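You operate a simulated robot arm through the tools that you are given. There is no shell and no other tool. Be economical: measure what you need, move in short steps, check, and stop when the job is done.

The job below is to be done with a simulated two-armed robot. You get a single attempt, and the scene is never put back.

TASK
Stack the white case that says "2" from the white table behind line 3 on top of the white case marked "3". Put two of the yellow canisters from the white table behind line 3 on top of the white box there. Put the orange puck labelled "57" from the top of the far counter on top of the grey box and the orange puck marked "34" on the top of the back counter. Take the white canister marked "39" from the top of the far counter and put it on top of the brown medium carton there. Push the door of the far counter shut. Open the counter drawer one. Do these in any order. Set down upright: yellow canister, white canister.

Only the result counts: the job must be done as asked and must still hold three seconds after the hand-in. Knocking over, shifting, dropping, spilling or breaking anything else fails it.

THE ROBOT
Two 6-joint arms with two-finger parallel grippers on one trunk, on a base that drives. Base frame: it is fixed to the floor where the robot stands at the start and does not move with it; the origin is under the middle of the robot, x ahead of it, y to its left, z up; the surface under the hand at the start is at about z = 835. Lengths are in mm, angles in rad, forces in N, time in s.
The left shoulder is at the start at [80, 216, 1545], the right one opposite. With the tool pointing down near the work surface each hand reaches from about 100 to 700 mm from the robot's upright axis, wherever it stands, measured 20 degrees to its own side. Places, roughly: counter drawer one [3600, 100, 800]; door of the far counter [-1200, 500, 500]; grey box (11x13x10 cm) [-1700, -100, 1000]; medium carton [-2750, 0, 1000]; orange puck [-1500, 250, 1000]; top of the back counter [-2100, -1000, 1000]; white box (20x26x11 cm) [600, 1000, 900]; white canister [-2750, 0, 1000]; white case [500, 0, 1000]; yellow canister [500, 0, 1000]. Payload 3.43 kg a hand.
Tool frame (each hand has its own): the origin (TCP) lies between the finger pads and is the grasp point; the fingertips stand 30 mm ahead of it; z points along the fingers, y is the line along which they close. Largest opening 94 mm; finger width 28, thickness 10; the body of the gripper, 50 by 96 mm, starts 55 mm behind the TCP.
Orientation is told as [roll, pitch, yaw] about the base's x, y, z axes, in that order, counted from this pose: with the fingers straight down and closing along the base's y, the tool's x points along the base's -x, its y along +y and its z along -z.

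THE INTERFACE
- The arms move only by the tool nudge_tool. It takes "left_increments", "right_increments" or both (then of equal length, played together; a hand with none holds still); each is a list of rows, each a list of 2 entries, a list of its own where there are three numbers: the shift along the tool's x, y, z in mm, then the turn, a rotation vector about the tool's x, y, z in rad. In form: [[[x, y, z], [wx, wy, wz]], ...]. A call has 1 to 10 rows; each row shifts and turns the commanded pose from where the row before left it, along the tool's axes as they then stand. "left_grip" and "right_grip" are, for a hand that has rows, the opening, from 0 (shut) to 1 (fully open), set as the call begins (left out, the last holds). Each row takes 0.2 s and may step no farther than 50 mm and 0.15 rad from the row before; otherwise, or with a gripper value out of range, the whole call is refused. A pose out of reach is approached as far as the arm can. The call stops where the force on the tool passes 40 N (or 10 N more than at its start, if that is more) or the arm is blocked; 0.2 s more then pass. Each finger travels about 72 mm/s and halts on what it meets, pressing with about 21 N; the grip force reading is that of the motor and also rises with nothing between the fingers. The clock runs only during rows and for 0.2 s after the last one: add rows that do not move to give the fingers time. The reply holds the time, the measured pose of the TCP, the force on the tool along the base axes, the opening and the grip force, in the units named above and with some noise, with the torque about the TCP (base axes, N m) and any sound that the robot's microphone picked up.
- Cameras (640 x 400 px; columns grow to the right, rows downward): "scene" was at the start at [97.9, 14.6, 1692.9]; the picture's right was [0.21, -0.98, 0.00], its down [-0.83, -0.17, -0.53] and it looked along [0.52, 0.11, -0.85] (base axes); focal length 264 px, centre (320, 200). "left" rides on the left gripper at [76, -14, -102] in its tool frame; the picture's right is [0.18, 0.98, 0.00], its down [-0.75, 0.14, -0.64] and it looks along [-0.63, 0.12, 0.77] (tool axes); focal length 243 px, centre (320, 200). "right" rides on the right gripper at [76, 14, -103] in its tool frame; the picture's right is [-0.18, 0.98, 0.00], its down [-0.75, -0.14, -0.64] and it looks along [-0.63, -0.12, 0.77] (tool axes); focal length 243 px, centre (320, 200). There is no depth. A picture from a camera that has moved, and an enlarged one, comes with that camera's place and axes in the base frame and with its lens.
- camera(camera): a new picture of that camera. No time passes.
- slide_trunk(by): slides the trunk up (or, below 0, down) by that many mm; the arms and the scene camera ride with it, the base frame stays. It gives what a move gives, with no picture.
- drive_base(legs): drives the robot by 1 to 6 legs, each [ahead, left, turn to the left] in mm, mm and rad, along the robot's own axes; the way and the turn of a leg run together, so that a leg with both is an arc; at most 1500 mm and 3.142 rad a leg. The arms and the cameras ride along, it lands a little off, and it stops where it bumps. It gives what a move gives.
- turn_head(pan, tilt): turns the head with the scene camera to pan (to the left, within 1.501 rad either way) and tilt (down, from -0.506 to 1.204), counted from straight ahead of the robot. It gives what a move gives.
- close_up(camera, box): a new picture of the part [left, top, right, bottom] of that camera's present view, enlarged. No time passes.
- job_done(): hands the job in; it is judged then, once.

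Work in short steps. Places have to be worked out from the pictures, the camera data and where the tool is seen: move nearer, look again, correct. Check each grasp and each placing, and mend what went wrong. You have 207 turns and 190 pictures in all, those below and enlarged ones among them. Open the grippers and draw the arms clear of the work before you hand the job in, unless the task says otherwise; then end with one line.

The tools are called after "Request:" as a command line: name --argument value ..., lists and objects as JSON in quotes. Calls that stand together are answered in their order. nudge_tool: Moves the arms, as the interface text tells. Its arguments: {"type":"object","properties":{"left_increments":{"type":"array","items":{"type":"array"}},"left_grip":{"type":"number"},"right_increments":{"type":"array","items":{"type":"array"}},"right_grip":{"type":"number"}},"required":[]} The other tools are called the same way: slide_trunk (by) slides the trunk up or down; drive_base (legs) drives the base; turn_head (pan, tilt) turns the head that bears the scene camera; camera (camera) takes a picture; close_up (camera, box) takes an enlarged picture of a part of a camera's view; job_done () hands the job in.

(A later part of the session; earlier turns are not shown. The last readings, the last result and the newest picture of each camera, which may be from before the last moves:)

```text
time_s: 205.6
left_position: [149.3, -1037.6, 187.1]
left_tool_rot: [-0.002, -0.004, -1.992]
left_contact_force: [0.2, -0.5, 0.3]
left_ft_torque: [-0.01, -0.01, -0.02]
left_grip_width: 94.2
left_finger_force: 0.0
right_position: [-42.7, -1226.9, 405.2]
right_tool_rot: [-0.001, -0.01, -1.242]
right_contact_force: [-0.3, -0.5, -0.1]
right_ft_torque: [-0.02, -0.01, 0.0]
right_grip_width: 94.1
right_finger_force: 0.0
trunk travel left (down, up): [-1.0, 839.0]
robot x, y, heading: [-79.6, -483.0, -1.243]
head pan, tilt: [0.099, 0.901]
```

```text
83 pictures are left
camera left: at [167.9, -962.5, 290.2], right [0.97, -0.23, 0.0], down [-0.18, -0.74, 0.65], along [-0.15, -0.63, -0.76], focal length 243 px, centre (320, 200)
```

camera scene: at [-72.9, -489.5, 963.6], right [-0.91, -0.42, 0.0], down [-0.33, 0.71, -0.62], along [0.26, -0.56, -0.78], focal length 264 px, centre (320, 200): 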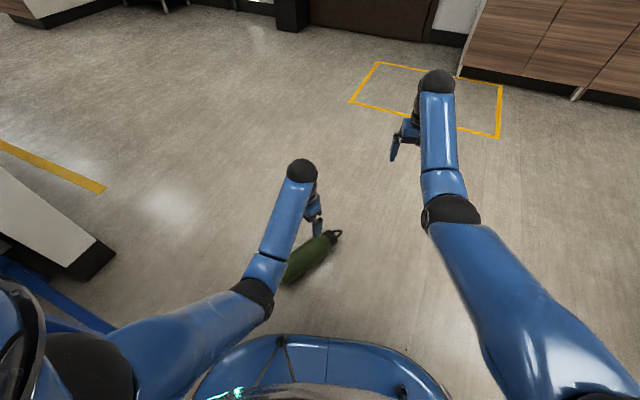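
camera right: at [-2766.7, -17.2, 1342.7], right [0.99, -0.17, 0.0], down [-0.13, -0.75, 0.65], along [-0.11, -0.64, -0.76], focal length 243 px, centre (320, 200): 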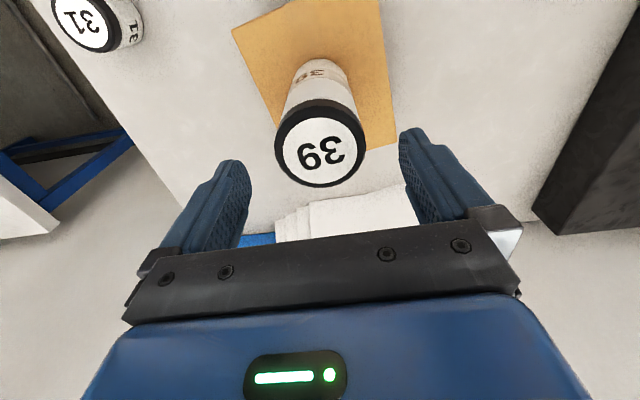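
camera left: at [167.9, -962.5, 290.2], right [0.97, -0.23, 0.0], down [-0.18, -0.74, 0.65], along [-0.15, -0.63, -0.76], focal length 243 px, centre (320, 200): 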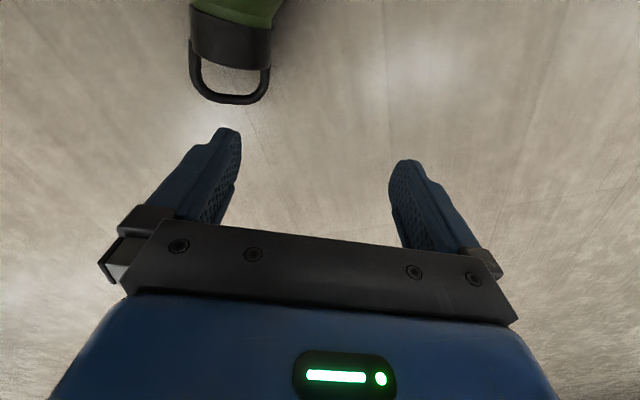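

I shift over the lid's present spot and check.

Request:
nudge_tool --left_increments '[[[19, -40, 0], [0, 0, 0]], [[19, -40, 0], [0, 0, 0]], [[0, 0, 0], [0, 0, 0]]]'

Request:
camera --camera "left"

```text
time_s: 206.3
left_position: [92.6, -970.6, 185.9]
left_tool_rot: [-0.003, -0.002, -1.994]
left_contact_force: [0.4, -0.6, -0.5]
left_ft_torque: [0.0, -0.02, 0.01]
left_grip_width: 94.3
left_finger_force: 0.0
right_position: [-42.6, -1227.7, 405.2]
right_tool_rot: [-0.003, -0.011, -1.242]
right_contact_force: [0.2, 0.0, 0.3]
right_ft_torque: [0.02, -0.01, 0.0]
right_grip_width: 94.0
right_finger_force: 0.1
trunk travel left (down, up): [-1.0, 839.0]
robot x, y, heading: [-81.4, -486.4, -1.242]
head pan, tilt: [0.099, 0.901]
```

```text
82 pictures are left
camera left: at [110.3, -894.9, 289.7], right [0.97, -0.23, 0.0], down [-0.18, -0.74, 0.64], along [-0.15, -0.63, -0.76], focal length 243 px, centre (320, 200)
```

left: 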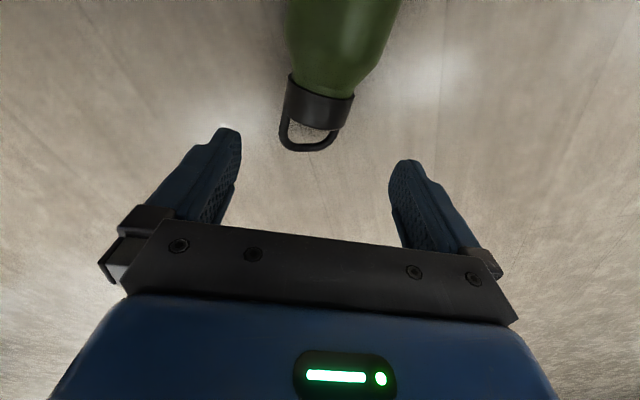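

Aligned. I descend onto the lid.

Request:
nudge_tool --left_increments '[[[0, 0, 45], [0, 0, 0]], [[0, 0, 45], [0, 0, 0]], [[0, 0, 30], [0, 0, 0]], [[0, 0, 14], [0, 0, 0]], [[0, 0, 0], [0, 0, 0]]]'

Request:
camera --camera "left"

```text
time_s: 207.6
left_position: [91.4, -971.4, 54.1]
left_tool_rot: [-0.002, -0.007, -1.99]
left_contact_force: [-0.1, -0.3, 0.3]
left_ft_torque: [0.01, -0.03, 0.0]
left_grip_width: 94.0
left_finger_force: 0.0
right_position: [-42.3, -1225.4, 406.1]
right_tool_rot: [-0.002, -0.011, -1.242]
right_contact_force: [0.4, -0.8, 0.2]
right_ft_torque: [0.0, -0.02, 0.02]
right_grip_width: 93.9
right_finger_force: 0.1
trunk travel left (down, up): [-1.0, 839.0]
robot x, y, heading: [-82.2, -485.9, -1.241]
head pan, tilt: [0.099, 0.901]
```

```text
81 pictures are left
camera left: at [110.0, -896.0, 157.0], right [0.97, -0.23, 0.0], down [-0.18, -0.74, 0.65], along [-0.15, -0.63, -0.76], focal length 243 px, centre (320, 200)
```

left: 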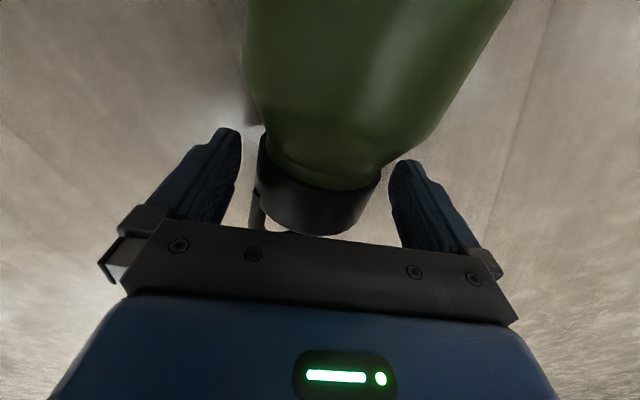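

The lid is centred at the TCP. I close the gripper.

Request:
nudge_tool --left_increments '[[[0, 0, 0], [0, 0, 0]], [[0, 0, 0], [0, 0, 0]], [[0, 0, 0], [0, 0, 0]], [[0, 0, 0], [0, 0, 0]], [[0, 0, 0], [0, 0, 0]]]' --left_grip 0.2

Request:
camera --camera "left"

```text
time_s: 208.8
left_position: [91.8, -971.1, 54.9]
left_tool_rot: [0.001, -0.007, -1.991]
left_contact_force: [2.2, -1.0, 4.5]
left_ft_torque: [0.0, -0.13, -0.21]
left_grip_width: 66.7
left_finger_force: 21.1
right_position: [-42.1, -1226.4, 404.2]
right_tool_rot: [-0.001, -0.013, -1.242]
right_contact_force: [0.3, 0.2, -0.5]
right_ft_torque: [-0.01, 0.02, -0.04]
right_grip_width: 93.9
right_finger_force: 0.0
trunk travel left (down, up): [-1.0, 839.0]
robot x, y, heading: [-83.5, -486.5, -1.243]
head pan, tilt: [0.099, 0.901]
```

```text
80 pictures are left
camera left: at [110.1, -896.2, 157.2], right [0.97, -0.23, 0.0], down [-0.18, -0.74, 0.65], along [-0.15, -0.63, -0.76], focal length 243 px, centre (320, 200)
```

left: 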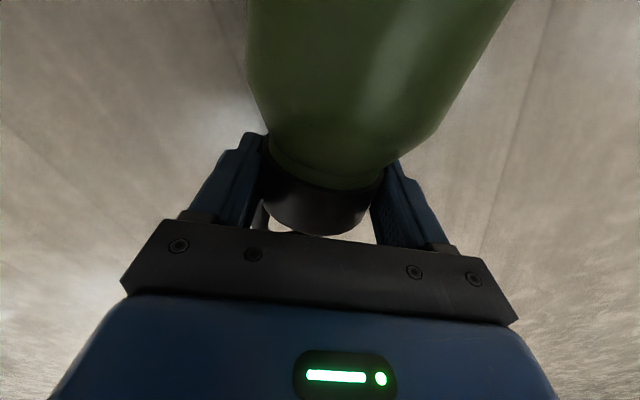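

Lid gripped. I lift slowly, letting the bottle pivot, and look.

Request:
nudge_tool --left_increments '[[[5, 0, -30], [0, 0, 0]], [[10, 0, -30], [0, 0, 0]], [[15, 0, -30], [0, 0, 0]], [[20, 0, -30], [0, 0, 0]], [[0, 0, 0], [0, 0, 0]]]'

Request:
camera --camera "left"

Request:
camera --camera "scene"

```text
time_s: 209.9
left_position: [113.7, -925.0, 172.9]
left_tool_rot: [-0.003, -0.003, -1.993]
left_contact_force: [-0.6, 0.2, -4.3]
left_ft_torque: [-0.48, 0.26, 0.02]
left_grip_width: 64.8
left_finger_force: 20.5
right_position: [-41.9, -1227.2, 403.8]
right_tool_rot: [-0.002, -0.009, -1.242]
right_contact_force: [-0.1, 0.3, 0.3]
right_ft_torque: [-0.02, 0.0, 0.02]
right_grip_width: 94.0
right_finger_force: 0.1
trunk travel left (down, up): [-1.0, 839.0]
robot x, y, heading: [-82.9, -487.0, -1.243]
head pan, tilt: [0.099, 0.901]
```

```text
79 pictures are left
camera left: at [131.9, -848.8, 275.6], right [0.97, -0.23, 0.0], down [-0.18, -0.74, 0.64], along [-0.15, -0.63, -0.77], focal length 243 px, centre (320, 200)
```

left: 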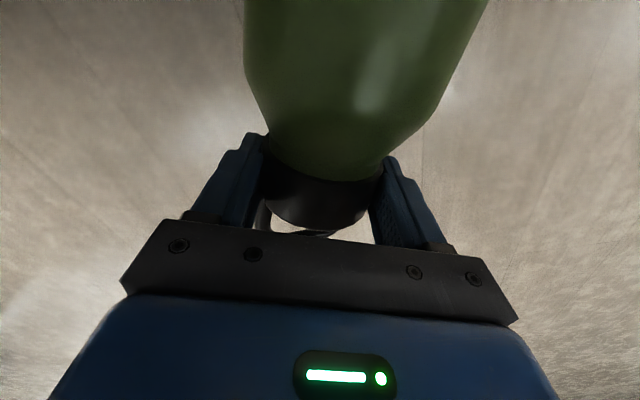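

```text
78 pictures are left
camera scene: at [-40.8, -583.5, 926.5], right [-0.91, -0.41, 0.0], down [-0.33, 0.71, -0.62], along [0.26, -0.56, -0.78], focal length 264 px, centre (320, 200)
```

scene: 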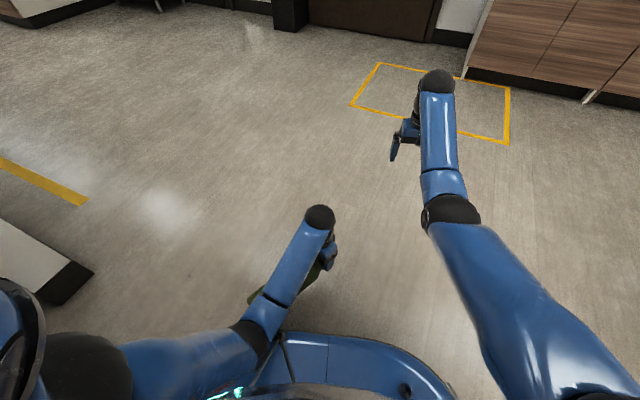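

The grip holds the bottle rigidly. I raise the trunk 300 mm and then tilt the hand's fingers forward to bring the bottle upright.

Request:
slide_trunk --by 300

Request:
nudge_tool --left_increments '[[[0, 0, 0], [0, -0.14, 0]], [[0, 0, 0], [0, -0.14, 0]], [[0, 0, 0], [0, -0.14, 0]], [[0, 0, 0], [0, -0.14, 0]], [[0, 0, 0], [0, -0.14, 0]], [[0, 0, 0], [0, -0.14, 0]]]'

Request:
camera --camera "left"

Request:
camera --camera "scene"

```text
time_s: 212.9
left_position: [113.5, -924.7, 472.9]
left_tool_rot: [-0.002, -0.003, -1.993]
left_contact_force: [0.5, -0.5, -3.9]
left_ft_torque: [-0.48, 0.21, -0.01]
left_grip_width: 64.9
left_finger_force: 21.0
right_position: [-42.8, -1227.9, 704.4]
right_tool_rot: [-0.002, -0.01, -1.242]
right_contact_force: [0.0, -0.4, 0.0]
right_ft_torque: [-0.01, -0.01, -0.04]
right_grip_width: 94.1
right_finger_force: 0.0
trunk travel left (down, up): [-301.0, 539.0]
robot x, y, heading: [-82.3, -485.1, -1.246]
head pan, tilt: [0.099, 0.901]
```

```text
time_s: 214.3
left_position: [113.4, -924.6, 473.7]
left_tool_rot: [-0.005, -0.845, -1.989]
left_contact_force: [0.4, -0.5, -4.2]
left_ft_torque: [-0.27, 0.12, 0.01]
left_grip_width: 64.8
left_finger_force: 21.2
right_position: [-40.7, -1226.6, 703.7]
right_tool_rot: [-0.002, -0.009, -1.242]
right_contact_force: [0.2, -0.5, 0.1]
right_ft_torque: [-0.01, 0.01, 0.0]
right_grip_width: 94.1
right_finger_force: 0.1
trunk travel left (down, up): [-301.0, 539.0]
robot x, y, heading: [-80.5, -486.1, -1.243]
head pan, tilt: [0.099, 0.901]
```

```text
77 pictures are left
camera left: at [152.2, -802.8, 484.6], right [0.95, -0.29, -0.14], down [0.12, -0.08, 0.99], along [-0.3, -0.95, -0.04], focal length 243 px, centre (320, 200)
```

left: 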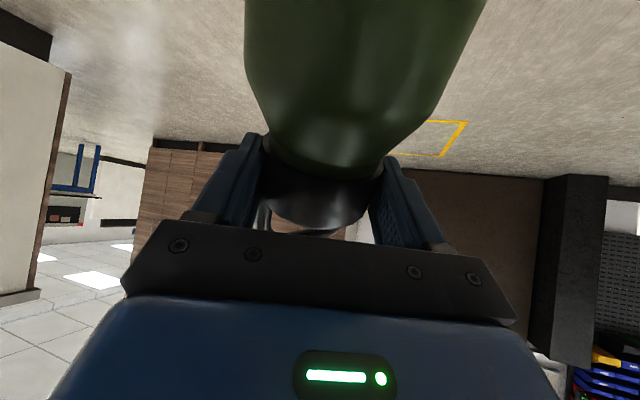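

```text
76 pictures are left
camera scene: at [-40.6, -583.5, 1226.6], right [-0.91, -0.41, 0.0], down [-0.33, 0.71, -0.62], along [0.26, -0.56, -0.78], focal length 264 px, centre (320, 200)
```

scene: 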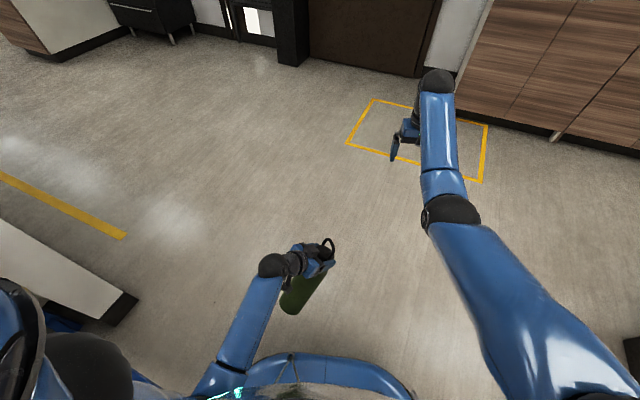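

Torque readings suggest the bottle needs ≈0.58 rad more to be vertical. I continue.

Request:
nudge_tool --left_increments '[[[0, 0, 0], [0, -0.14, 0]], [[0, 0, 0], [0, -0.14, 0]], [[0, 0, 0], [0, -0.14, 0]], [[0, 0, 0], [0, -0.14, 0]], [[0, 0, 0], [0, 0, 0]]]'

Request:
camera --camera "left"

Request:
close_up --camera "scene" --box '[220, 200, 420, 350]'

```text
time_s: 215.6
left_position: [114.8, -924.0, 472.9]
left_tool_rot: [-0.011, -1.404, -1.98]
left_contact_force: [0.2, 0.6, -3.9]
left_ft_torque: [-0.01, 0.05, -0.01]
left_grip_width: 64.6
left_finger_force: 20.7
right_position: [-41.9, -1226.8, 704.3]
right_tool_rot: [-0.002, -0.009, -1.242]
right_contact_force: [0.7, -0.1, 0.3]
right_ft_torque: [-0.01, -0.02, -0.01]
right_grip_width: 93.9
right_finger_force: 0.0
trunk travel left (down, up): [-301.0, 539.0]
robot x, y, heading: [-83.7, -485.5, -1.241]
head pan, tilt: [0.099, 0.901]
```

```text
75 pictures are left
camera left: at [146.9, -815.3, 414.9], right [0.91, -0.37, -0.18], down [0.34, 0.4, 0.85], along [-0.24, -0.83, 0.49], focal length 243 px, centre (320, 200)
```

left: 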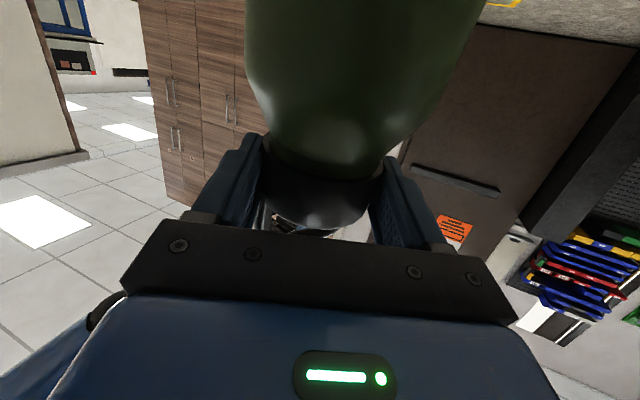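

```text
2.67 times, centred on (320, 275) of scene
camera zoom: at [-40.8, -583.7, 1226.6], right [-0.91, -0.41, 0.0], down [-0.33, 0.71, -0.62], along [0.26, -0.56, -0.78], focal length 705 px, centre (320, 0)
```

zoom: 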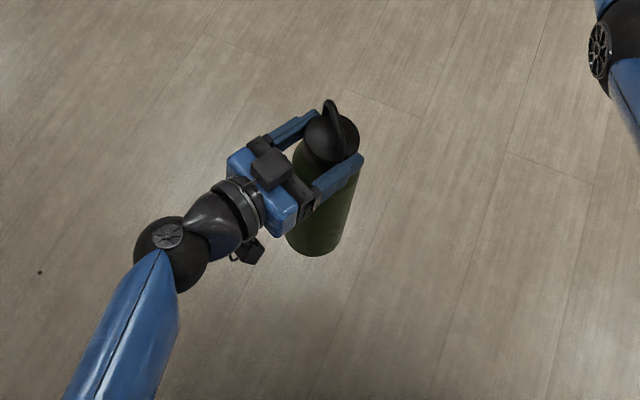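

The bottle is upright in the grip. I raise the trunk fully and then the hand, before swinging over the table.

Request:
slide_trunk --by 400

Request:
slide_trunk --by 137

Request:
nudge_tool --left_increments '[[[40, 0, -7], [0, 0, 0]], [[40, 0, -7], [0, 0, 0]], [[40, 0, -7], [0, 0, 0]], [[40, 0, -7], [0, 0, 0]], [[0, 0, 0], [0, 0, 0]]]'

```text
time_s: 219.4
left_position: [113.5, -925.4, 871.7]
left_tool_rot: [-0.017, -1.404, -1.978]
left_contact_force: [-0.1, 0.8, -3.8]
left_ft_torque: [0.03, -0.01, -0.02]
left_grip_width: 65.0
left_finger_force: 20.7
right_position: [-40.8, -1228.3, 1104.6]
right_tool_rot: [0.0, -0.01, -1.242]
right_contact_force: [0.5, 0.5, 0.4]
right_ft_torque: [-0.05, -0.02, -0.04]
right_grip_width: 94.2
right_finger_force: 0.1
trunk travel left (down, up): [-701.0, 139.0]
robot x, y, heading: [-78.7, -485.9, -1.242]
head pan, tilt: [0.099, 0.901]
```

```text
time_s: 221.0
left_position: [113.1, -925.7, 1008.5]
left_tool_rot: [-0.015, -1.403, -1.977]
left_contact_force: [-1.1, 0.4, -4.6]
left_ft_torque: [-0.01, 0.0, -0.01]
left_grip_width: 64.8
left_finger_force: 20.8
right_position: [-41.9, -1228.3, 1240.3]
right_tool_rot: [-0.001, -0.011, -1.243]
right_contact_force: [-0.1, 0.4, 0.9]
right_ft_torque: [0.01, 0.03, 0.02]
right_grip_width: 93.9
right_finger_force: 0.1
trunk travel left (down, up): [-838.0, 2.0]
robot x, y, heading: [-80.3, -487.6, -1.24]
head pan, tilt: [0.099, 0.901]
```

```text
time_s: 222.2
left_position: [135.4, -875.2, 856.1]
left_tool_rot: [-0.016, -1.401, -1.978]
left_contact_force: [0.1, 0.5, -5.4]
left_ft_torque: [0.0, 0.0, 0.04]
left_grip_width: 64.9
left_finger_force: 21.3
right_position: [-41.8, -1227.7, 1242.3]
right_tool_rot: [-0.001, -0.011, -1.244]
right_contact_force: [0.3, 0.4, -0.1]
right_ft_torque: [0.01, 0.04, -0.02]
right_grip_width: 94.1
right_finger_force: 0.1
trunk travel left (down, up): [-838.0, 2.0]
robot x, y, heading: [-78.3, -489.7, -1.245]
head pan, tilt: [0.099, 0.901]
```

Sign was reversed (tool x points down now). I raise by −x.

Request:
nudge_tool --left_increments '[[[-44, 0, 0], [0, 0, 0]], [[-44, 0, -2], [0, 0, 0]], [[-44, 0, -5], [0, 0, 0]], [[-44, 0, -7], [0, 0, 0]], [[-44, 0, -7], [0, 0, 0]], [[-44, 0, -7], [0, 0, 0]], [[-44, 0, -7], [0, 0, 0]], [[0, 0, 0], [0, 0, 0]]]'

```text
time_s: 224.0
left_position: [130.9, -891.5, 1165.1]
left_tool_rot: [-0.015, -1.403, -1.978]
left_contact_force: [0.0, -0.3, -4.8]
left_ft_torque: [0.0, 0.02, 0.0]
left_grip_width: 64.9
left_finger_force: 20.8
right_position: [-42.1, -1228.1, 1242.2]
right_tool_rot: [-0.002, -0.01, -1.242]
right_contact_force: [-0.4, 0.1, 0.4]
right_ft_torque: [0.0, 0.04, 0.01]
right_grip_width: 94.3
right_finger_force: 0.0
trunk travel left (down, up): [-838.0, 2.0]
robot x, y, heading: [-82.2, -487.0, -1.24]
head pan, tilt: [0.099, 0.901]
```

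Now turn to heading 0 and move to bring the bottle above its original spot ≈(435,-358).

Request:
drive_base --legs '[[0, 0, 1.24]]'

Request:
turn_head --pan -0.05 --tilt 0.95

Request:
camera --camera "scene"

```text
time_s: 227.5
left_position: [370.4, -418.3, 1164.9]
left_tool_rot: [-0.015, -1.402, -0.741]
left_contact_force: [-0.3, 0.3, -4.3]
left_ft_torque: [0.03, 0.02, -0.01]
left_grip_width: 64.7
left_finger_force: 20.6
right_position: [631.7, -690.7, 1241.2]
right_tool_rot: [-0.003, -0.012, -0.005]
right_contact_force: [-1.0, -0.1, -0.2]
right_ft_torque: [-0.02, 0.01, 0.01]
right_grip_width: 94.1
right_finger_force: 0.1
trunk travel left (down, up): [-838.0, 2.0]
robot x, y, heading: [-81.9, -485.2, -0.001]
head pan, tilt: [0.099, 0.901]
```

```text
time_s: 228.2
left_position: [369.5, -417.8, 1164.3]
left_tool_rot: [-0.015, -1.402, -0.738]
left_contact_force: [0.3, -0.6, -3.9]
left_ft_torque: [0.03, 0.08, 0.01]
left_grip_width: 65.0
left_finger_force: 21.2
right_position: [632.4, -691.6, 1241.0]
right_tool_rot: [-0.003, -0.01, -0.002]
right_contact_force: [-0.2, 0.0, -0.5]
right_ft_torque: [0.01, 0.01, -0.01]
right_grip_width: 94.1
right_finger_force: 0.1
trunk travel left (down, up): [-838.0, 2.0]
robot x, y, heading: [-82.4, -483.6, -0.002]
head pan, tilt: [-0.051, 0.949]
```

```text
73 pictures are left
camera scene: at [21.7, -490.2, 1759.9], right [-0.05, -1.0, 0.0], down [-0.81, 0.04, -0.58], along [0.58, -0.03, -0.81], focal length 264 px, centre (320, 200)
```

scene: 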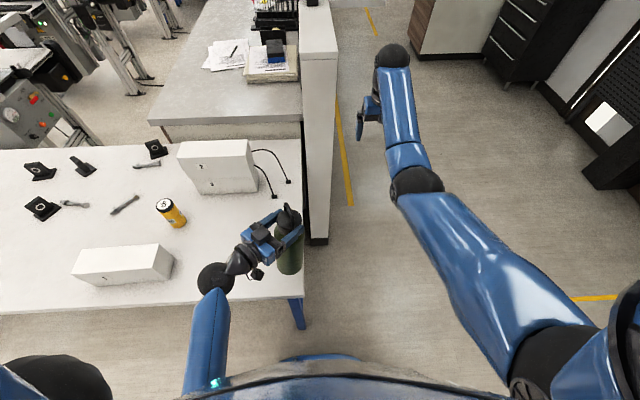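

I drive the small offset (66 ahead, 59 left).

Request:
drive_base --legs '[[66, 59, 0]]'

Request:
camera --camera "scene"

```text
time_s: 229.3
left_position: [426.4, -367.9, 1169.2]
left_tool_rot: [0.039, -1.406, -0.794]
left_contact_force: [-1.1, -0.8, -3.6]
left_ft_torque: [0.0, 0.08, 0.1]
left_grip_width: 64.9
left_finger_force: 20.9
right_position: [688.7, -641.0, 1246.2]
right_tool_rot: [0.003, -0.018, -0.003]
right_contact_force: [-1.5, -0.6, 0.5]
right_ft_torque: [0.05, -0.05, -0.01]
right_grip_width: 93.8
right_finger_force: 0.0
trunk travel left (down, up): [-838.0, 2.0]
robot x, y, heading: [-17.3, -430.4, -0.005]
head pan, tilt: [-0.051, 0.949]
```

```text
72 pictures are left
camera scene: at [74.0, -443.3, 1760.8], right [-0.05, -1.0, -0.01], down [-0.81, 0.05, -0.59], along [0.59, -0.03, -0.81], focal length 264 px, centre (320, 200)
```

scene: 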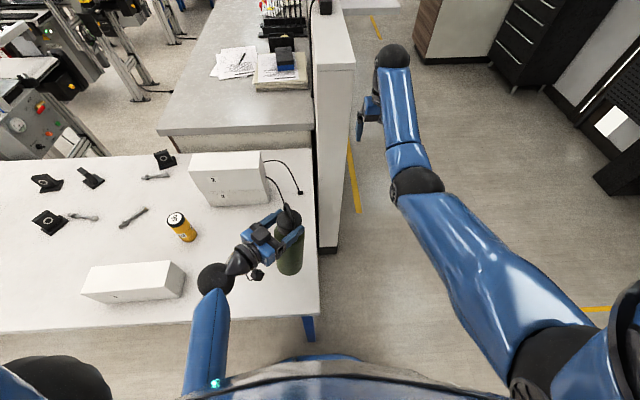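

Position is right. I lower the bottle: first 70 mm, then in small steps to contact.

Request:
nudge_tool --left_increments '[[[35, 0, 6], [0, 0, 0]], [[30, 0, 5], [0, 0, 0]], [[8, 0, 1], [0, 0, 0]], [[8, 0, 1], [0, 0, 0]], [[5, 0, 1], [0, 0, 0]], [[5, 0, 1], [0, 0, 0]], [[0, 0, 0], [0, 0, 0]]]'

Request:
close_up --camera "scene" --box '[200, 170, 360, 320]'

```text
time_s: 230.9
left_position: [434.8, -361.3, 1074.1]
left_tool_rot: [-0.012, -1.408, -0.744]
left_contact_force: [-0.5, 1.9, 19.6]
left_ft_torque: [-0.16, -0.34, -0.01]
left_grip_width: 65.0
left_finger_force: 20.7
right_position: [694.6, -634.1, 1243.8]
right_tool_rot: [-0.002, -0.01, -0.004]
right_contact_force: [0.7, -0.6, 0.6]
right_ft_torque: [0.01, 0.02, -0.03]
right_grip_width: 93.9
right_finger_force: 0.1
trunk travel left (down, up): [-838.0, 2.0]
robot x, y, heading: [-17.6, -429.3, -0.0]
head pan, tilt: [-0.051, 0.949]
```

```text
2.67 times, centred on (280, 245) of scene
camera zoom: at [84.1, -432.8, 1760.2], right [-0.05, -1.0, 0.0], down [-0.81, 0.04, -0.58], along [0.58, -0.03, -0.81], focal length 705 px, centre (427, 80)
```

zoom: 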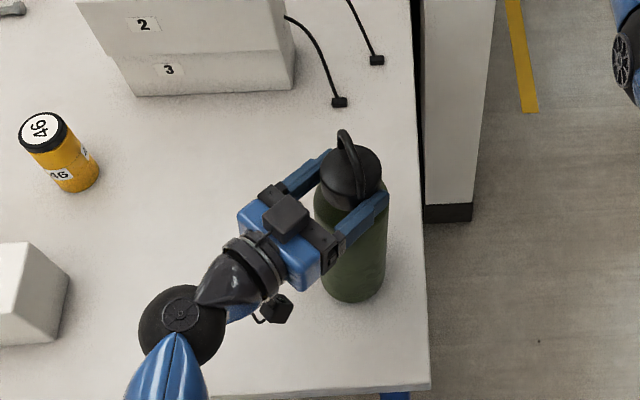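

Standing on the table with ~20 N of contact. I relieve slightly and open.

Request:
nudge_tool --left_increments '[[[-3, 0, 0], [0, 0, 0]], [[0, 0, 0], [0, 0, 0]]]'

Request:
nudge_tool --left_increments '[[[0, 0, 0], [0, 0, 0]], [[0, 0, 0], [0, 0, 0]], [[0, 0, 0], [0, 0, 0]]]' --left_grip 1.0

Request:
close_up --camera "scene" --box '[200, 170, 360, 320]'

```text
time_s: 231.5
left_position: [433.9, -361.3, 1073.1]
left_tool_rot: [-0.024, -1.4, -0.73]
left_contact_force: [2.3, 2.3, 1.6]
left_ft_torque: [0.38, -0.45, 0.05]
left_grip_width: 64.9
left_finger_force: 21.3
right_position: [697.5, -633.4, 1241.8]
right_tool_rot: [-0.001, -0.01, -0.007]
right_contact_force: [0.6, 0.8, 0.0]
right_ft_torque: [-0.01, 0.01, -0.01]
right_grip_width: 94.0
right_finger_force: 0.1
trunk travel left (down, up): [-838.0, 2.0]
robot x, y, heading: [-19.4, -435.1, -0.001]
head pan, tilt: [-0.051, 0.949]
```

```text
time_s: 232.3
left_position: [434.4, -361.7, 1075.4]
left_tool_rot: [-0.02, -1.404, -0.735]
left_contact_force: [-0.2, -0.7, -0.7]
left_ft_torque: [0.04, -0.01, 0.03]
left_grip_width: 94.0
left_finger_force: 0.1
right_position: [696.3, -633.6, 1241.7]
right_tool_rot: [0.001, -0.01, -0.007]
right_contact_force: [1.4, 0.4, 0.3]
right_ft_torque: [0.0, 0.02, -0.03]
right_grip_width: 94.1
right_finger_force: 0.0
trunk travel left (down, up): [-838.0, 2.0]
robot x, y, heading: [-13.9, -428.6, -0.006]
head pan, tilt: [-0.051, 0.949]
```

```text
2.67 times, centred on (280, 245) of scene
camera zoom: at [85.7, -433.1, 1760.0], right [-0.05, -1.0, 0.0], down [-0.81, 0.04, -0.58], along [0.58, -0.03, -0.81], focal length 705 px, centre (427, 80)
```

zoom: 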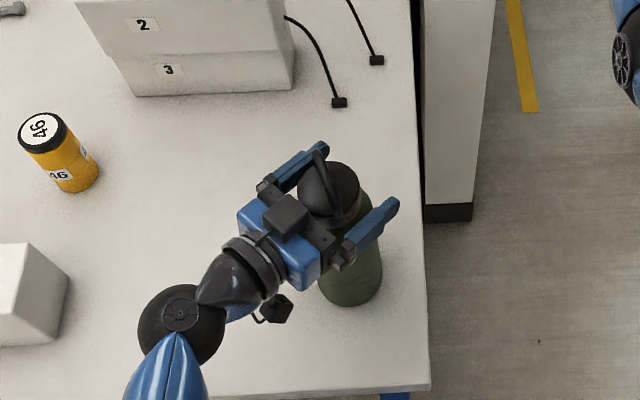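

The lid has shifted toward the hand; I wait a moment and check whether it's leaning or standing.

Request:
nudge_tool --left_increments '[[[0, 0, 0], [0, 0, 0]], [[0, 0, 0], [0, 0, 0]], [[0, 0, 0], [0, 0, 0]]]'

Request:
close_up --camera "scene" --box '[200, 170, 360, 320]'

Request:
camera --camera "left"

```text
time_s: 233.1
left_position: [435.1, -361.2, 1076.1]
left_tool_rot: [-0.018, -1.403, -0.737]
left_contact_force: [-0.4, -1.1, 1.0]
left_ft_torque: [0.01, 0.01, -0.03]
left_grip_width: 94.0
left_finger_force: 0.1
right_position: [696.6, -634.4, 1242.3]
right_tool_rot: [-0.001, -0.009, -0.005]
right_contact_force: [-0.6, -0.3, -0.7]
right_ft_torque: [0.02, -0.01, 0.0]
right_grip_width: 93.9
right_finger_force: 0.0
trunk travel left (down, up): [-838.0, 2.0]
robot x, y, heading: [-16.9, -428.0, 0.002]
head pan, tilt: [-0.051, 0.949]
```

```text
2.67 times, centred on (280, 245) of scene
camera zoom: at [85.7, -433.4, 1760.0], right [-0.05, -1.0, 0.0], down [-0.81, 0.04, -0.58], along [0.58, -0.03, -0.81], focal length 705 px, centre (427, 80)
```

zoom: 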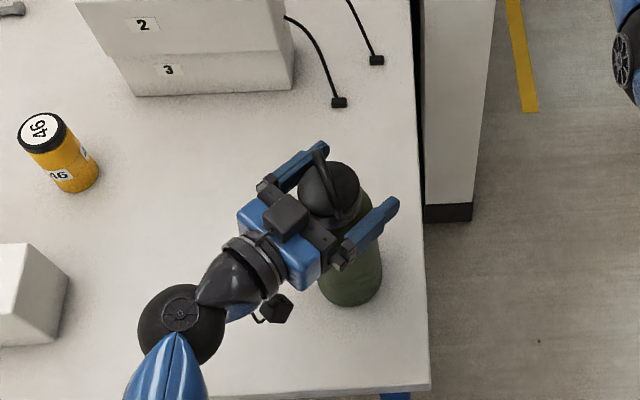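

```text
68 pictures are left
camera left: at [341.4, -294.4, 1018.6], right [0.65, 0.74, -0.18], down [-0.27, 0.45, 0.85], along [0.71, -0.5, 0.49], focal length 243 px, centre (320, 200)
```

left: 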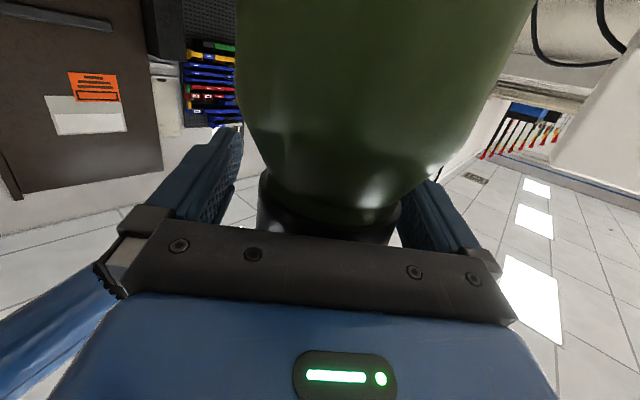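

It appears to be standing on its own. I withdraw the hand straight back along its fingers.

Request:
nudge_tool --left_increments '[[[0, 0, -10], [0, 0, 0]], [[0, 0, -20], [0, 0, 0]], [[0, 0, -35], [0, 0, 0]], [[0, 0, -35], [0, 0, 0]], [[0, 0, -20], [0, 0, 0]], [[0, 0, 0], [0, 0, 0]]]'

Request:
close_up --camera "scene" --box '[200, 170, 360, 320]'

```text
time_s: 234.4
left_position: [346.6, -320.8, 1101.4]
left_tool_rot: [0.154, -1.412, -1.065]
left_contact_force: [0.1, 0.1, -0.5]
left_ft_torque: [-0.05, -0.04, 0.01]
left_grip_width: 94.2
left_finger_force: 0.0
right_position: [696.0, -634.0, 1240.4]
right_tool_rot: [-0.001, -0.01, -0.005]
right_contact_force: [0.2, -0.7, 0.4]
right_ft_torque: [0.01, 0.02, 0.0]
right_grip_width: 93.9
right_finger_force: 0.1
trunk travel left (down, up): [-838.0, 2.0]
robot x, y, heading: [-17.6, -429.0, -0.008]
head pan, tilt: [-0.051, 0.949]
stopped in row 6 (left hand): the arm was blocked; the commanded pose is now the measured one
```

```text
2.67 times, centred on (280, 245) of scene
camera zoom: at [86.2, -433.1, 1759.7], right [-0.05, -1.0, 0.0], down [-0.81, 0.04, -0.58], along [0.58, -0.03, -0.81], focal length 705 px, centre (427, 80)
```

zoom: 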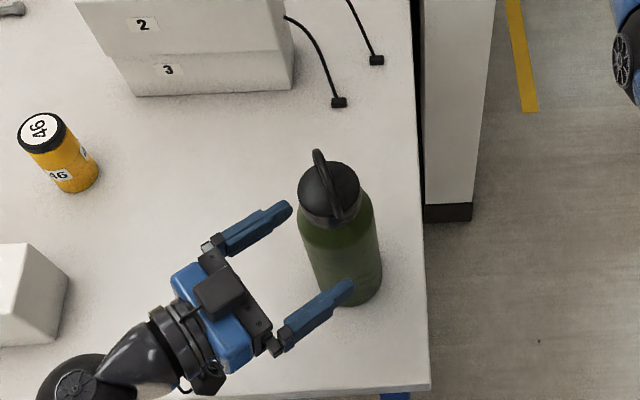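

The bottle stands upright at ≈(426,-349), essentially its original place. I back the base away.

Request:
drive_base --legs '[[-350, 0, 0]]'

Request:
camera --camera "scene"

```text
time_s: 236.7
left_position: [1.3, -319.0, 1102.1]
left_tool_rot: [0.152, -1.41, -1.061]
left_contact_force: [0.9, 0.7, 0.1]
left_ft_torque: [0.01, -0.01, -0.01]
left_grip_width: 94.3
left_finger_force: 0.0
right_position: [350.6, -633.4, 1240.4]
right_tool_rot: [-0.002, -0.009, -0.006]
right_contact_force: [-0.6, -0.2, 0.8]
right_ft_torque: [-0.02, 0.05, -0.01]
right_grip_width: 93.9
right_finger_force: 0.1
trunk travel left (down, up): [-838.0, 2.0]
robot x, y, heading: [-363.0, -430.3, -0.01]
head pan, tilt: [-0.051, 0.949]
```

```text
66 pictures are left
camera scene: at [-258.0, -432.2, 1759.7], right [-0.05, -1.0, 0.0], down [-0.81, 0.04, -0.58], along [0.58, -0.03, -0.81], focal length 264 px, centre (320, 200)
```

scene: 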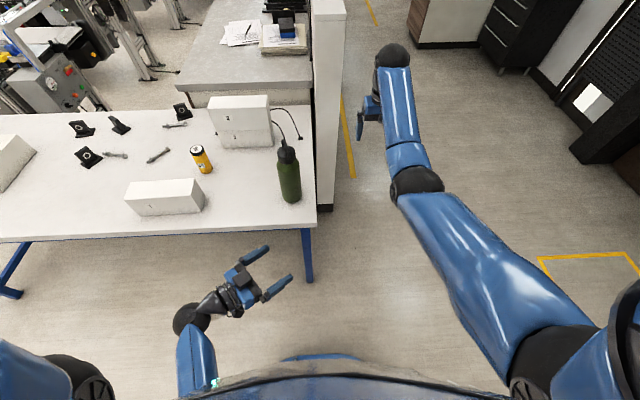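

Now I lower the left hand a bit and straighten it to point down.

Request:
nudge_tool --left_increments '[[[45, 0, 10], [0, 0, 0]], [[45, 0, 10], [0, 0, 0]], [[30, 0, 20], [0, 0.14, 0]], [[0, 0, 20], [0, 0.14, 0]], [[0, 0, 0], [0, 0.14, 0]], [[0, 0, 0], [0, 0.14, 0]], [[0, 0, 0], [0, 0.14, 0]], [[0, 0, 0], [0, 0.14, 0]], [[0, 0, 0], [0, 0.14, 0]], [[0, 0, 0], [0, 0.14, 0]]]'

```text
time_s: 238.9
left_position: [26.0, -348.3, 971.8]
left_tool_rot: [0.027, -0.291, -0.92]
left_contact_force: [0.5, 0.2, 0.4]
left_ft_torque: [0.0, 0.01, 0.02]
left_grip_width: 94.2
left_finger_force: 0.2
right_position: [349.8, -632.2, 1240.9]
right_tool_rot: [-0.004, -0.009, -0.005]
right_contact_force: [-0.3, 0.4, 0.2]
right_ft_torque: [-0.02, 0.02, 0.0]
right_grip_width: 94.2
right_finger_force: 0.1
trunk travel left (down, up): [-838.0, 2.0]
robot x, y, heading: [-365.5, -426.8, -0.001]
head pan, tilt: [-0.051, 0.949]
```

I finish straightening the left hand and look ahead for the route to the drawer counter.

Request:
nudge_tool --left_increments '[[[0, 0, 0], [0, 0.14, 0]], [[0, 0, 0], [0, 0.14, 0]], [[0, 0, 0], [0, 0, -0.14]], [[0, 0, 0], [0, 0, -0.14]], [[0, 0, 0], [0, 0, -0.14]], [[0, 0, 0], [0, 0, -0.14]], [[0, 0, 0], [0, 0, -0.14]], [[0, 0, 0], [0, 0, -0.14]], [[0, 0, 0], [0, 0, -0.08]]]'

Request:
turn_head --pan 0.15 --tilt 0.35

Request:
camera --camera "scene"

```text
time_s: 240.9
left_position: [26.2, -349.3, 972.1]
left_tool_rot: [0.006, -0.029, 0.008]
left_contact_force: [0.5, 1.3, 0.6]
left_ft_torque: [-0.01, 0.0, 0.01]
left_grip_width: 93.9
left_finger_force: 0.0
right_position: [349.1, -633.2, 1241.5]
right_tool_rot: [0.0, -0.009, -0.006]
right_contact_force: [-0.4, -0.2, 0.2]
right_ft_torque: [0.01, -0.01, -0.01]
right_grip_width: 94.1
right_finger_force: 0.1
trunk travel left (down, up): [-838.0, 2.0]
robot x, y, heading: [-361.7, -426.7, -0.001]
head pan, tilt: [-0.051, 0.949]
```

```text
time_s: 241.9
left_position: [26.7, -349.6, 972.0]
left_tool_rot: [0.006, -0.029, 0.006]
left_contact_force: [0.3, 0.1, 0.1]
left_ft_torque: [0.04, -0.02, -0.01]
left_grip_width: 93.9
left_finger_force: 0.1
right_position: [348.4, -633.7, 1242.0]
right_tool_rot: [-0.002, -0.011, -0.005]
right_contact_force: [-0.1, 0.3, 0.7]
right_ft_torque: [0.02, -0.02, 0.0]
right_grip_width: 93.9
right_finger_force: 0.1
trunk travel left (down, up): [-838.0, 2.0]
robot x, y, heading: [-360.6, -431.8, -0.004]
head pan, tilt: [0.15, 0.351]
```

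```text
65 pictures are left
camera scene: at [-242.7, -414.6, 1811.1], right [0.15, -0.99, 0.0], down [-0.34, -0.05, -0.94], along [0.93, 0.14, -0.34], focal length 264 px, centre (320, 200)
```

scene: 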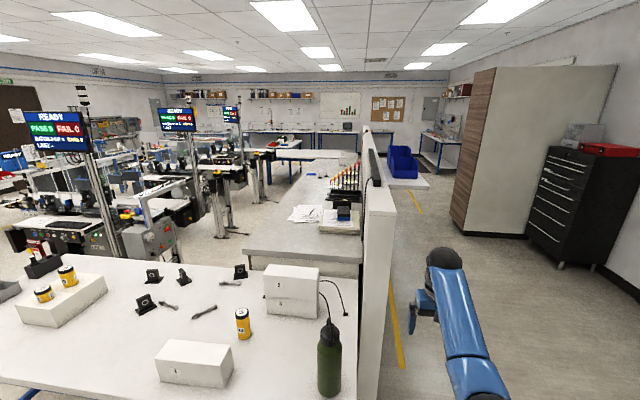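

The drawer counter runs along x beyond the table. I drive left to inspect whether I can get into the aisle between the table and the line machines.

Request:
drive_base --legs '[[0, 1400, 0]]'

Request:
turn_head --pan 0.0 --tilt 0.4

Request:
camera --camera "scene"

```text
time_s: 248.9
left_position: [25.4, 1053.8, 972.5]
left_tool_rot: [0.005, -0.031, 0.014]
left_contact_force: [-0.3, 1.1, 0.7]
left_ft_torque: [-0.01, 0.0, -0.03]
left_grip_width: 94.0
left_finger_force: 0.1
right_position: [349.4, 772.9, 1241.0]
right_tool_rot: [-0.001, -0.011, 0.0]
right_contact_force: [-0.1, 0.2, -0.2]
right_ft_torque: [0.05, 0.01, -0.03]
right_grip_width: 93.9
right_finger_force: 0.2
trunk travel left (down, up): [-838.0, 2.0]
robot x, y, heading: [-367.8, 972.0, 0.006]
head pan, tilt: [0.15, 0.351]
```

```text
time_s: 249.6
left_position: [25.8, 1054.9, 972.3]
left_tool_rot: [0.006, -0.03, 0.012]
left_contact_force: [0.5, 0.1, 0.2]
left_ft_torque: [-0.02, -0.02, -0.01]
left_grip_width: 94.0
left_finger_force: 0.0
right_position: [349.7, 772.5, 1241.6]
right_tool_rot: [-0.002, -0.011, 0.002]
right_contact_force: [-0.1, 0.7, -0.4]
right_ft_torque: [-0.01, 0.0, -0.02]
right_grip_width: 94.1
right_finger_force: 0.2
trunk travel left (down, up): [-838.0, 2.0]
robot x, y, heading: [-365.5, 974.5, 0.001]
head pan, tilt: [0.0, 0.4]
```

```text
64 pictures are left
camera scene: at [-241.9, 973.2, 1806.6], right [0.0, -1.0, 0.0], down [-0.39, 0.0, -0.92], along [0.92, 0.0, -0.39], focal length 264 px, centre (320, 200)
```

scene: 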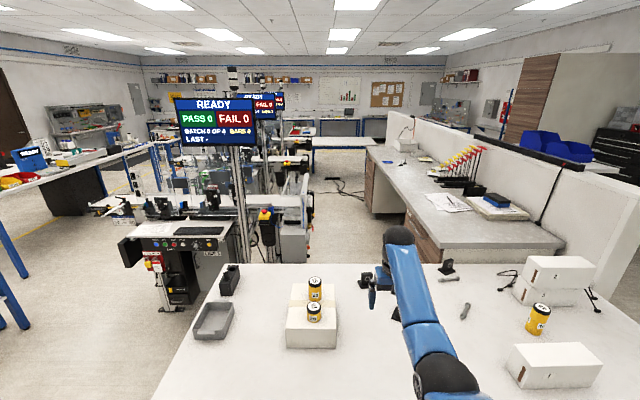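

I see line 3's machine behind the table; I must judge the gap. I drive further left and forward to look at it directly.

Request:
drive_base --legs '[[0, 900, 0], [300, 0, 0]]'

Request:
turn_head --pan -0.35 --tilt 0.6

Request:
camera --camera "scene"

```text
time_s: 256.0
left_position: [318.5, 1957.6, 972.9]
left_tool_rot: [0.005, -0.032, 0.015]
left_contact_force: [0.8, -0.1, 0.5]
left_ft_torque: [0.04, -0.08, 0.01]
left_grip_width: 94.0
left_finger_force: 0.1
right_position: [644.5, 1675.5, 1244.3]
right_tool_rot: [-0.001, -0.014, 0.003]
right_contact_force: [-1.8, 0.0, 0.4]
right_ft_torque: [0.04, 0.01, -0.02]
right_grip_width: 94.1
right_finger_force: 0.0
trunk travel left (down, up): [-838.0, 2.0]
robot x, y, heading: [-70.9, 1873.5, 0.004]
head pan, tilt: [0.0, 0.4]
```

```text
time_s: 256.8
left_position: [321.9, 1957.5, 971.7]
left_tool_rot: [0.005, -0.029, 0.016]
left_contact_force: [0.0, -0.6, -1.0]
left_ft_torque: [-0.01, 0.0, 0.01]
left_grip_width: 94.1
left_finger_force: 0.1
right_position: [648.1, 1676.2, 1242.2]
right_tool_rot: [-0.002, -0.012, 0.003]
right_contact_force: [-0.3, -0.1, 0.2]
right_ft_torque: [-0.04, -0.01, 0.03]
right_grip_width: 93.9
right_finger_force: 0.0
trunk travel left (down, up): [-838.0, 2.0]
robot x, y, heading: [-70.1, 1876.4, 0.008]
head pan, tilt: [-0.351, 0.6]
```

```text
63 pictures are left
camera scene: at [45.2, 1844.7, 1788.4], right [-0.34, -0.94, 0.0], down [-0.53, 0.19, -0.83], along [0.78, -0.28, -0.56], focal length 264 px, centre (320, 200)
```

scene: 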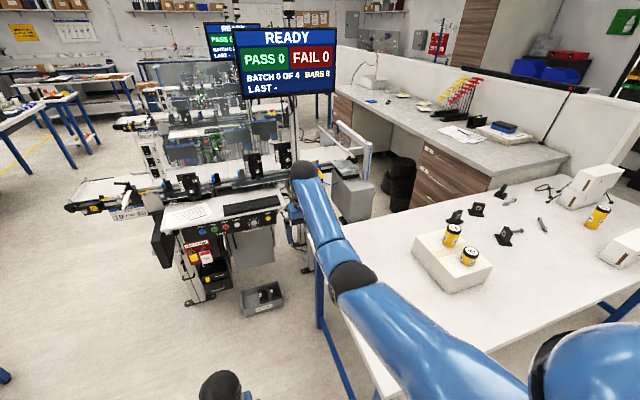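

A grey bin with a black block appears near the machine; I zoom in to see whether it's the one from the table.

Request:
close_up --camera "scene" --box '[160, 180, 360, 340]'

Request:
close_up --camera "scene" --box '[300, 140, 540, 320]'

```text
2.50 times, centred on (260, 260) of scene
camera zoom: at [45.2, 1844.7, 1788.4], right [-0.34, -0.94, 0.0], down [-0.53, 0.19, -0.83], along [0.78, -0.28, -0.56], focal length 661 px, centre (470, 50)
```

zoom: 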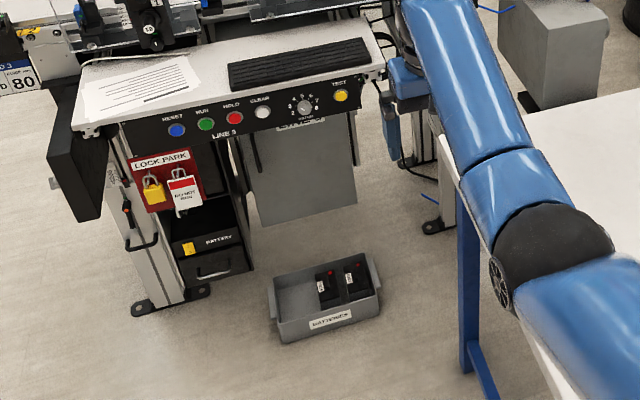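

```text
2.22 times, centred on (420, 230) of scene
camera zoom: at [45.2, 1844.7, 1788.4], right [-0.34, -0.94, 0.0], down [-0.53, 0.19, -0.83], along [0.78, -0.28, -0.56], focal length 587 px, centre (98, 133)
```

zoom: 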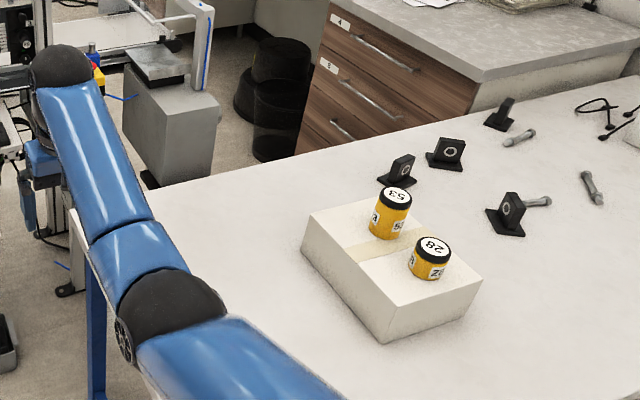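

That bin is a separate "batteries" bin belonging to line 3; fine. The near counter cabinet holds drawers 4, 5…, so drawer 1 is in the far cabinet. I look left for a lane around line 3.

Request:
turn_head --pan 0.6 --tilt 0.5

Request:
camera --camera "scene"

```text
time_s: 258.0
left_position: [321.9, 1956.7, 973.4]
left_tool_rot: [0.005, -0.031, 0.015]
left_contact_force: [0.4, 0.4, -0.4]
left_ft_torque: [0.01, 0.0, 0.0]
left_grip_width: 93.8
left_finger_force: 0.0
right_position: [645.6, 1676.2, 1241.9]
right_tool_rot: [-0.002, -0.011, 0.004]
right_contact_force: [0.4, 0.0, 0.1]
right_ft_torque: [-0.01, -0.02, 0.0]
right_grip_width: 94.2
right_finger_force: 0.0
trunk travel left (down, up): [-838.0, 2.0]
robot x, y, heading: [-71.2, 1879.5, 0.006]
head pan, tilt: [0.6, 0.499]
```

```text
60 pictures are left
camera scene: at [36.2, 1926.2, 1797.5], right [0.57, -0.82, 0.0], down [-0.39, -0.27, -0.88], along [0.72, 0.5, -0.48], focal length 264 px, centre (320, 200)
```

scene: 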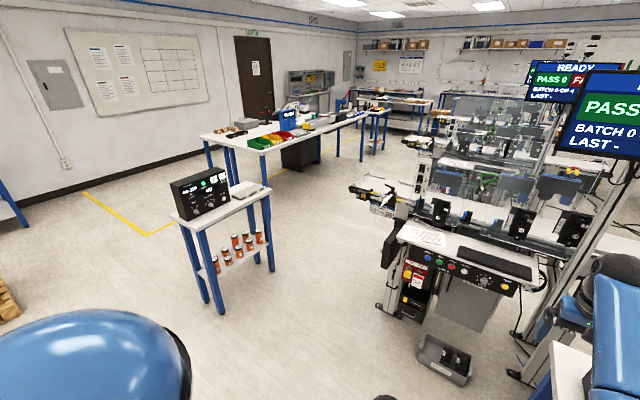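

The lane left of line 3 looks passable: cart at y≳3380, line-3's left end y≈2820. First I fold the right arm in to reduce the sweep.

Request:
nudge_tool --right_increments '[[[10, 0, 45], [0, 0, 0]], [[15, 0, 45], [0, 0, 0]], [[25, 0, 40], [0, 0, 0]], [[35, 0, 30], [0, 0, 0]], [[40, 0, 25], [0, 0, 0]], [[40, 0, 25], [0, 0, 0]], [[40, 0, 25], [0, 0, 0]], [[40, 0, 25], [0, 0, 0]], [[40, 0, 10], [0, 0, 0]], [[0, 0, 0], [0, 0, 0]]]'

Request:
drive_base --legs '[[970, 780, 0]]'

Request:
turn_head --pan 0.1 --tilt 0.5

Request:
camera --camera "scene"

```text
time_s: 260.2
left_position: [321.6, 1958.0, 971.6]
left_tool_rot: [0.004, -0.028, 0.015]
left_contact_force: [0.1, -0.1, 0.1]
left_ft_torque: [0.01, 0.0, 0.02]
left_grip_width: 94.0
left_finger_force: 0.1
right_position: [363.5, 1674.7, 968.5]
right_tool_rot: [-0.002, -0.011, 0.006]
right_contact_force: [-0.6, 0.0, -0.1]
right_ft_torque: [-0.01, -0.02, -0.02]
right_grip_width: 94.1
right_finger_force: 0.0
trunk travel left (down, up): [-838.0, 2.0]
robot x, y, heading: [-72.2, 1871.2, 0.003]
head pan, tilt: [0.6, 0.499]
```

```text
time_s: 265.6
left_position: [1211.0, 2673.0, 972.6]
left_tool_rot: [0.006, -0.027, 0.014]
left_contact_force: [0.5, -1.3, 0.2]
left_ft_torque: [0.05, 0.04, 0.02]
left_grip_width: 93.9
left_finger_force: 0.0
right_position: [1248.0, 2388.2, 968.6]
right_tool_rot: [-0.006, 0.004, -0.007]
right_contact_force: [-10.8, -6.6, 2.9]
right_ft_torque: [0.6, -1.22, -0.28]
right_grip_width: 93.9
right_finger_force: 0.0
trunk travel left (down, up): [-838.0, 2.0]
robot x, y, heading: [818.1, 2593.5, 0.002]
head pan, tilt: [0.6, 0.499]
stopped in leg 1: the force on the tool passed its limit at 110 N (the readings are from after the stop); the commanded pose is now the measured one
```

```text
time_s: 266.6
left_position: [1210.1, 2678.5, 972.8]
left_tool_rot: [0.007, -0.029, 0.013]
left_contact_force: [-0.8, -0.9, 0.1]
left_ft_torque: [0.01, 0.0, -0.01]
left_grip_width: 93.8
left_finger_force: 0.1
right_position: [1248.4, 2393.2, 970.0]
right_tool_rot: [-0.009, 0.001, -0.005]
right_contact_force: [0.0, 0.9, -0.3]
right_ft_torque: [-0.01, -0.06, 0.04]
right_grip_width: 93.9
right_finger_force: 0.0
trunk travel left (down, up): [-838.0, 2.0]
robot x, y, heading: [822.3, 2594.8, 0.001]
head pan, tilt: [0.099, 0.499]
```

```text
59 pictures are left
camera scene: at [940.5, 2605.5, 1797.5], right [0.1, -0.99, 0.0], down [-0.48, -0.05, -0.88], along [0.87, 0.09, -0.48], focal length 264 px, centre (320, 200)
```

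scene: 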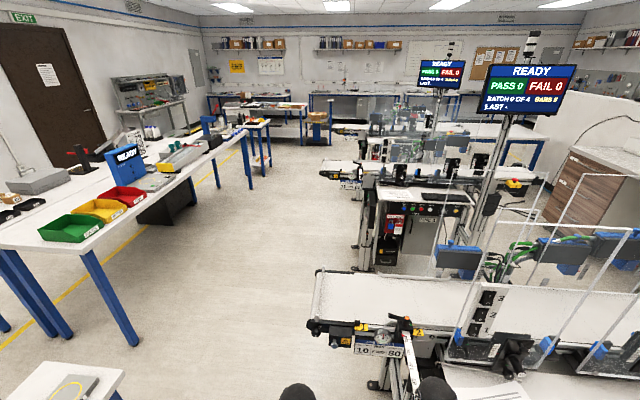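

The right hand bumped something of line 3. I look down to see what it touched.

Request:
turn_head --pan -0.3 --tilt 0.95

Request:
camera --camera "scene"

Request:
camera --camera "right"

```text
time_s: 267.5
left_position: [1209.0, 2676.6, 971.5]
left_tool_rot: [0.005, -0.03, 0.013]
left_contact_force: [0.0, -0.2, -0.3]
left_ft_torque: [0.01, 0.01, -0.01]
left_grip_width: 93.7
left_finger_force: 0.2
right_position: [1248.2, 2392.3, 969.4]
right_tool_rot: [-0.008, 0.003, -0.005]
right_contact_force: [-0.7, 0.5, 0.7]
right_ft_torque: [-0.02, -0.09, 0.04]
right_grip_width: 93.8
right_finger_force: 0.2
trunk travel left (down, up): [-838.0, 2.0]
robot x, y, heading: [821.6, 2599.6, 0.006]
head pan, tilt: [-0.3, 0.949]
```

```text
58 pictures are left
camera scene: at [919.6, 2573.7, 1760.1], right [-0.29, -0.96, 0.0], down [-0.78, 0.24, -0.58], along [0.56, -0.17, -0.81], focal length 264 px, centre (320, 200)
```

scene: 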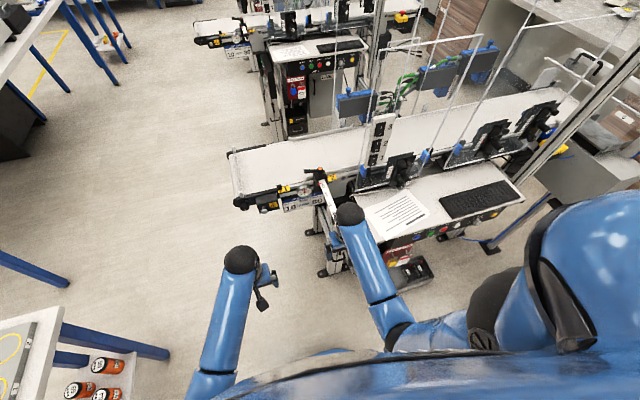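

```text
57 pictures are left
camera right: at [1171.7, 2407.9, 1071.1], right [0.19, 0.98, -0.01], down [0.75, -0.14, 0.64], along [0.63, -0.13, -0.77], focal length 243 px, centre (320, 200)
```

right: 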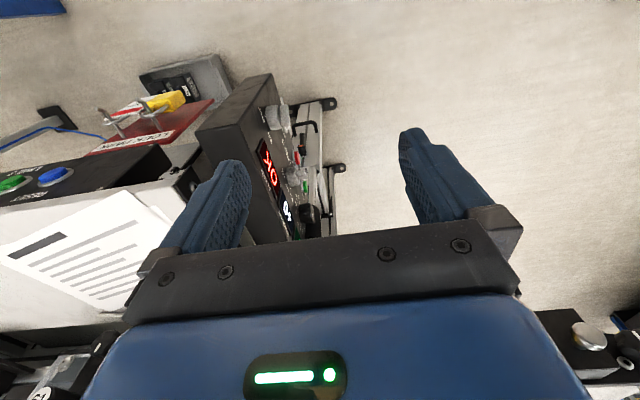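

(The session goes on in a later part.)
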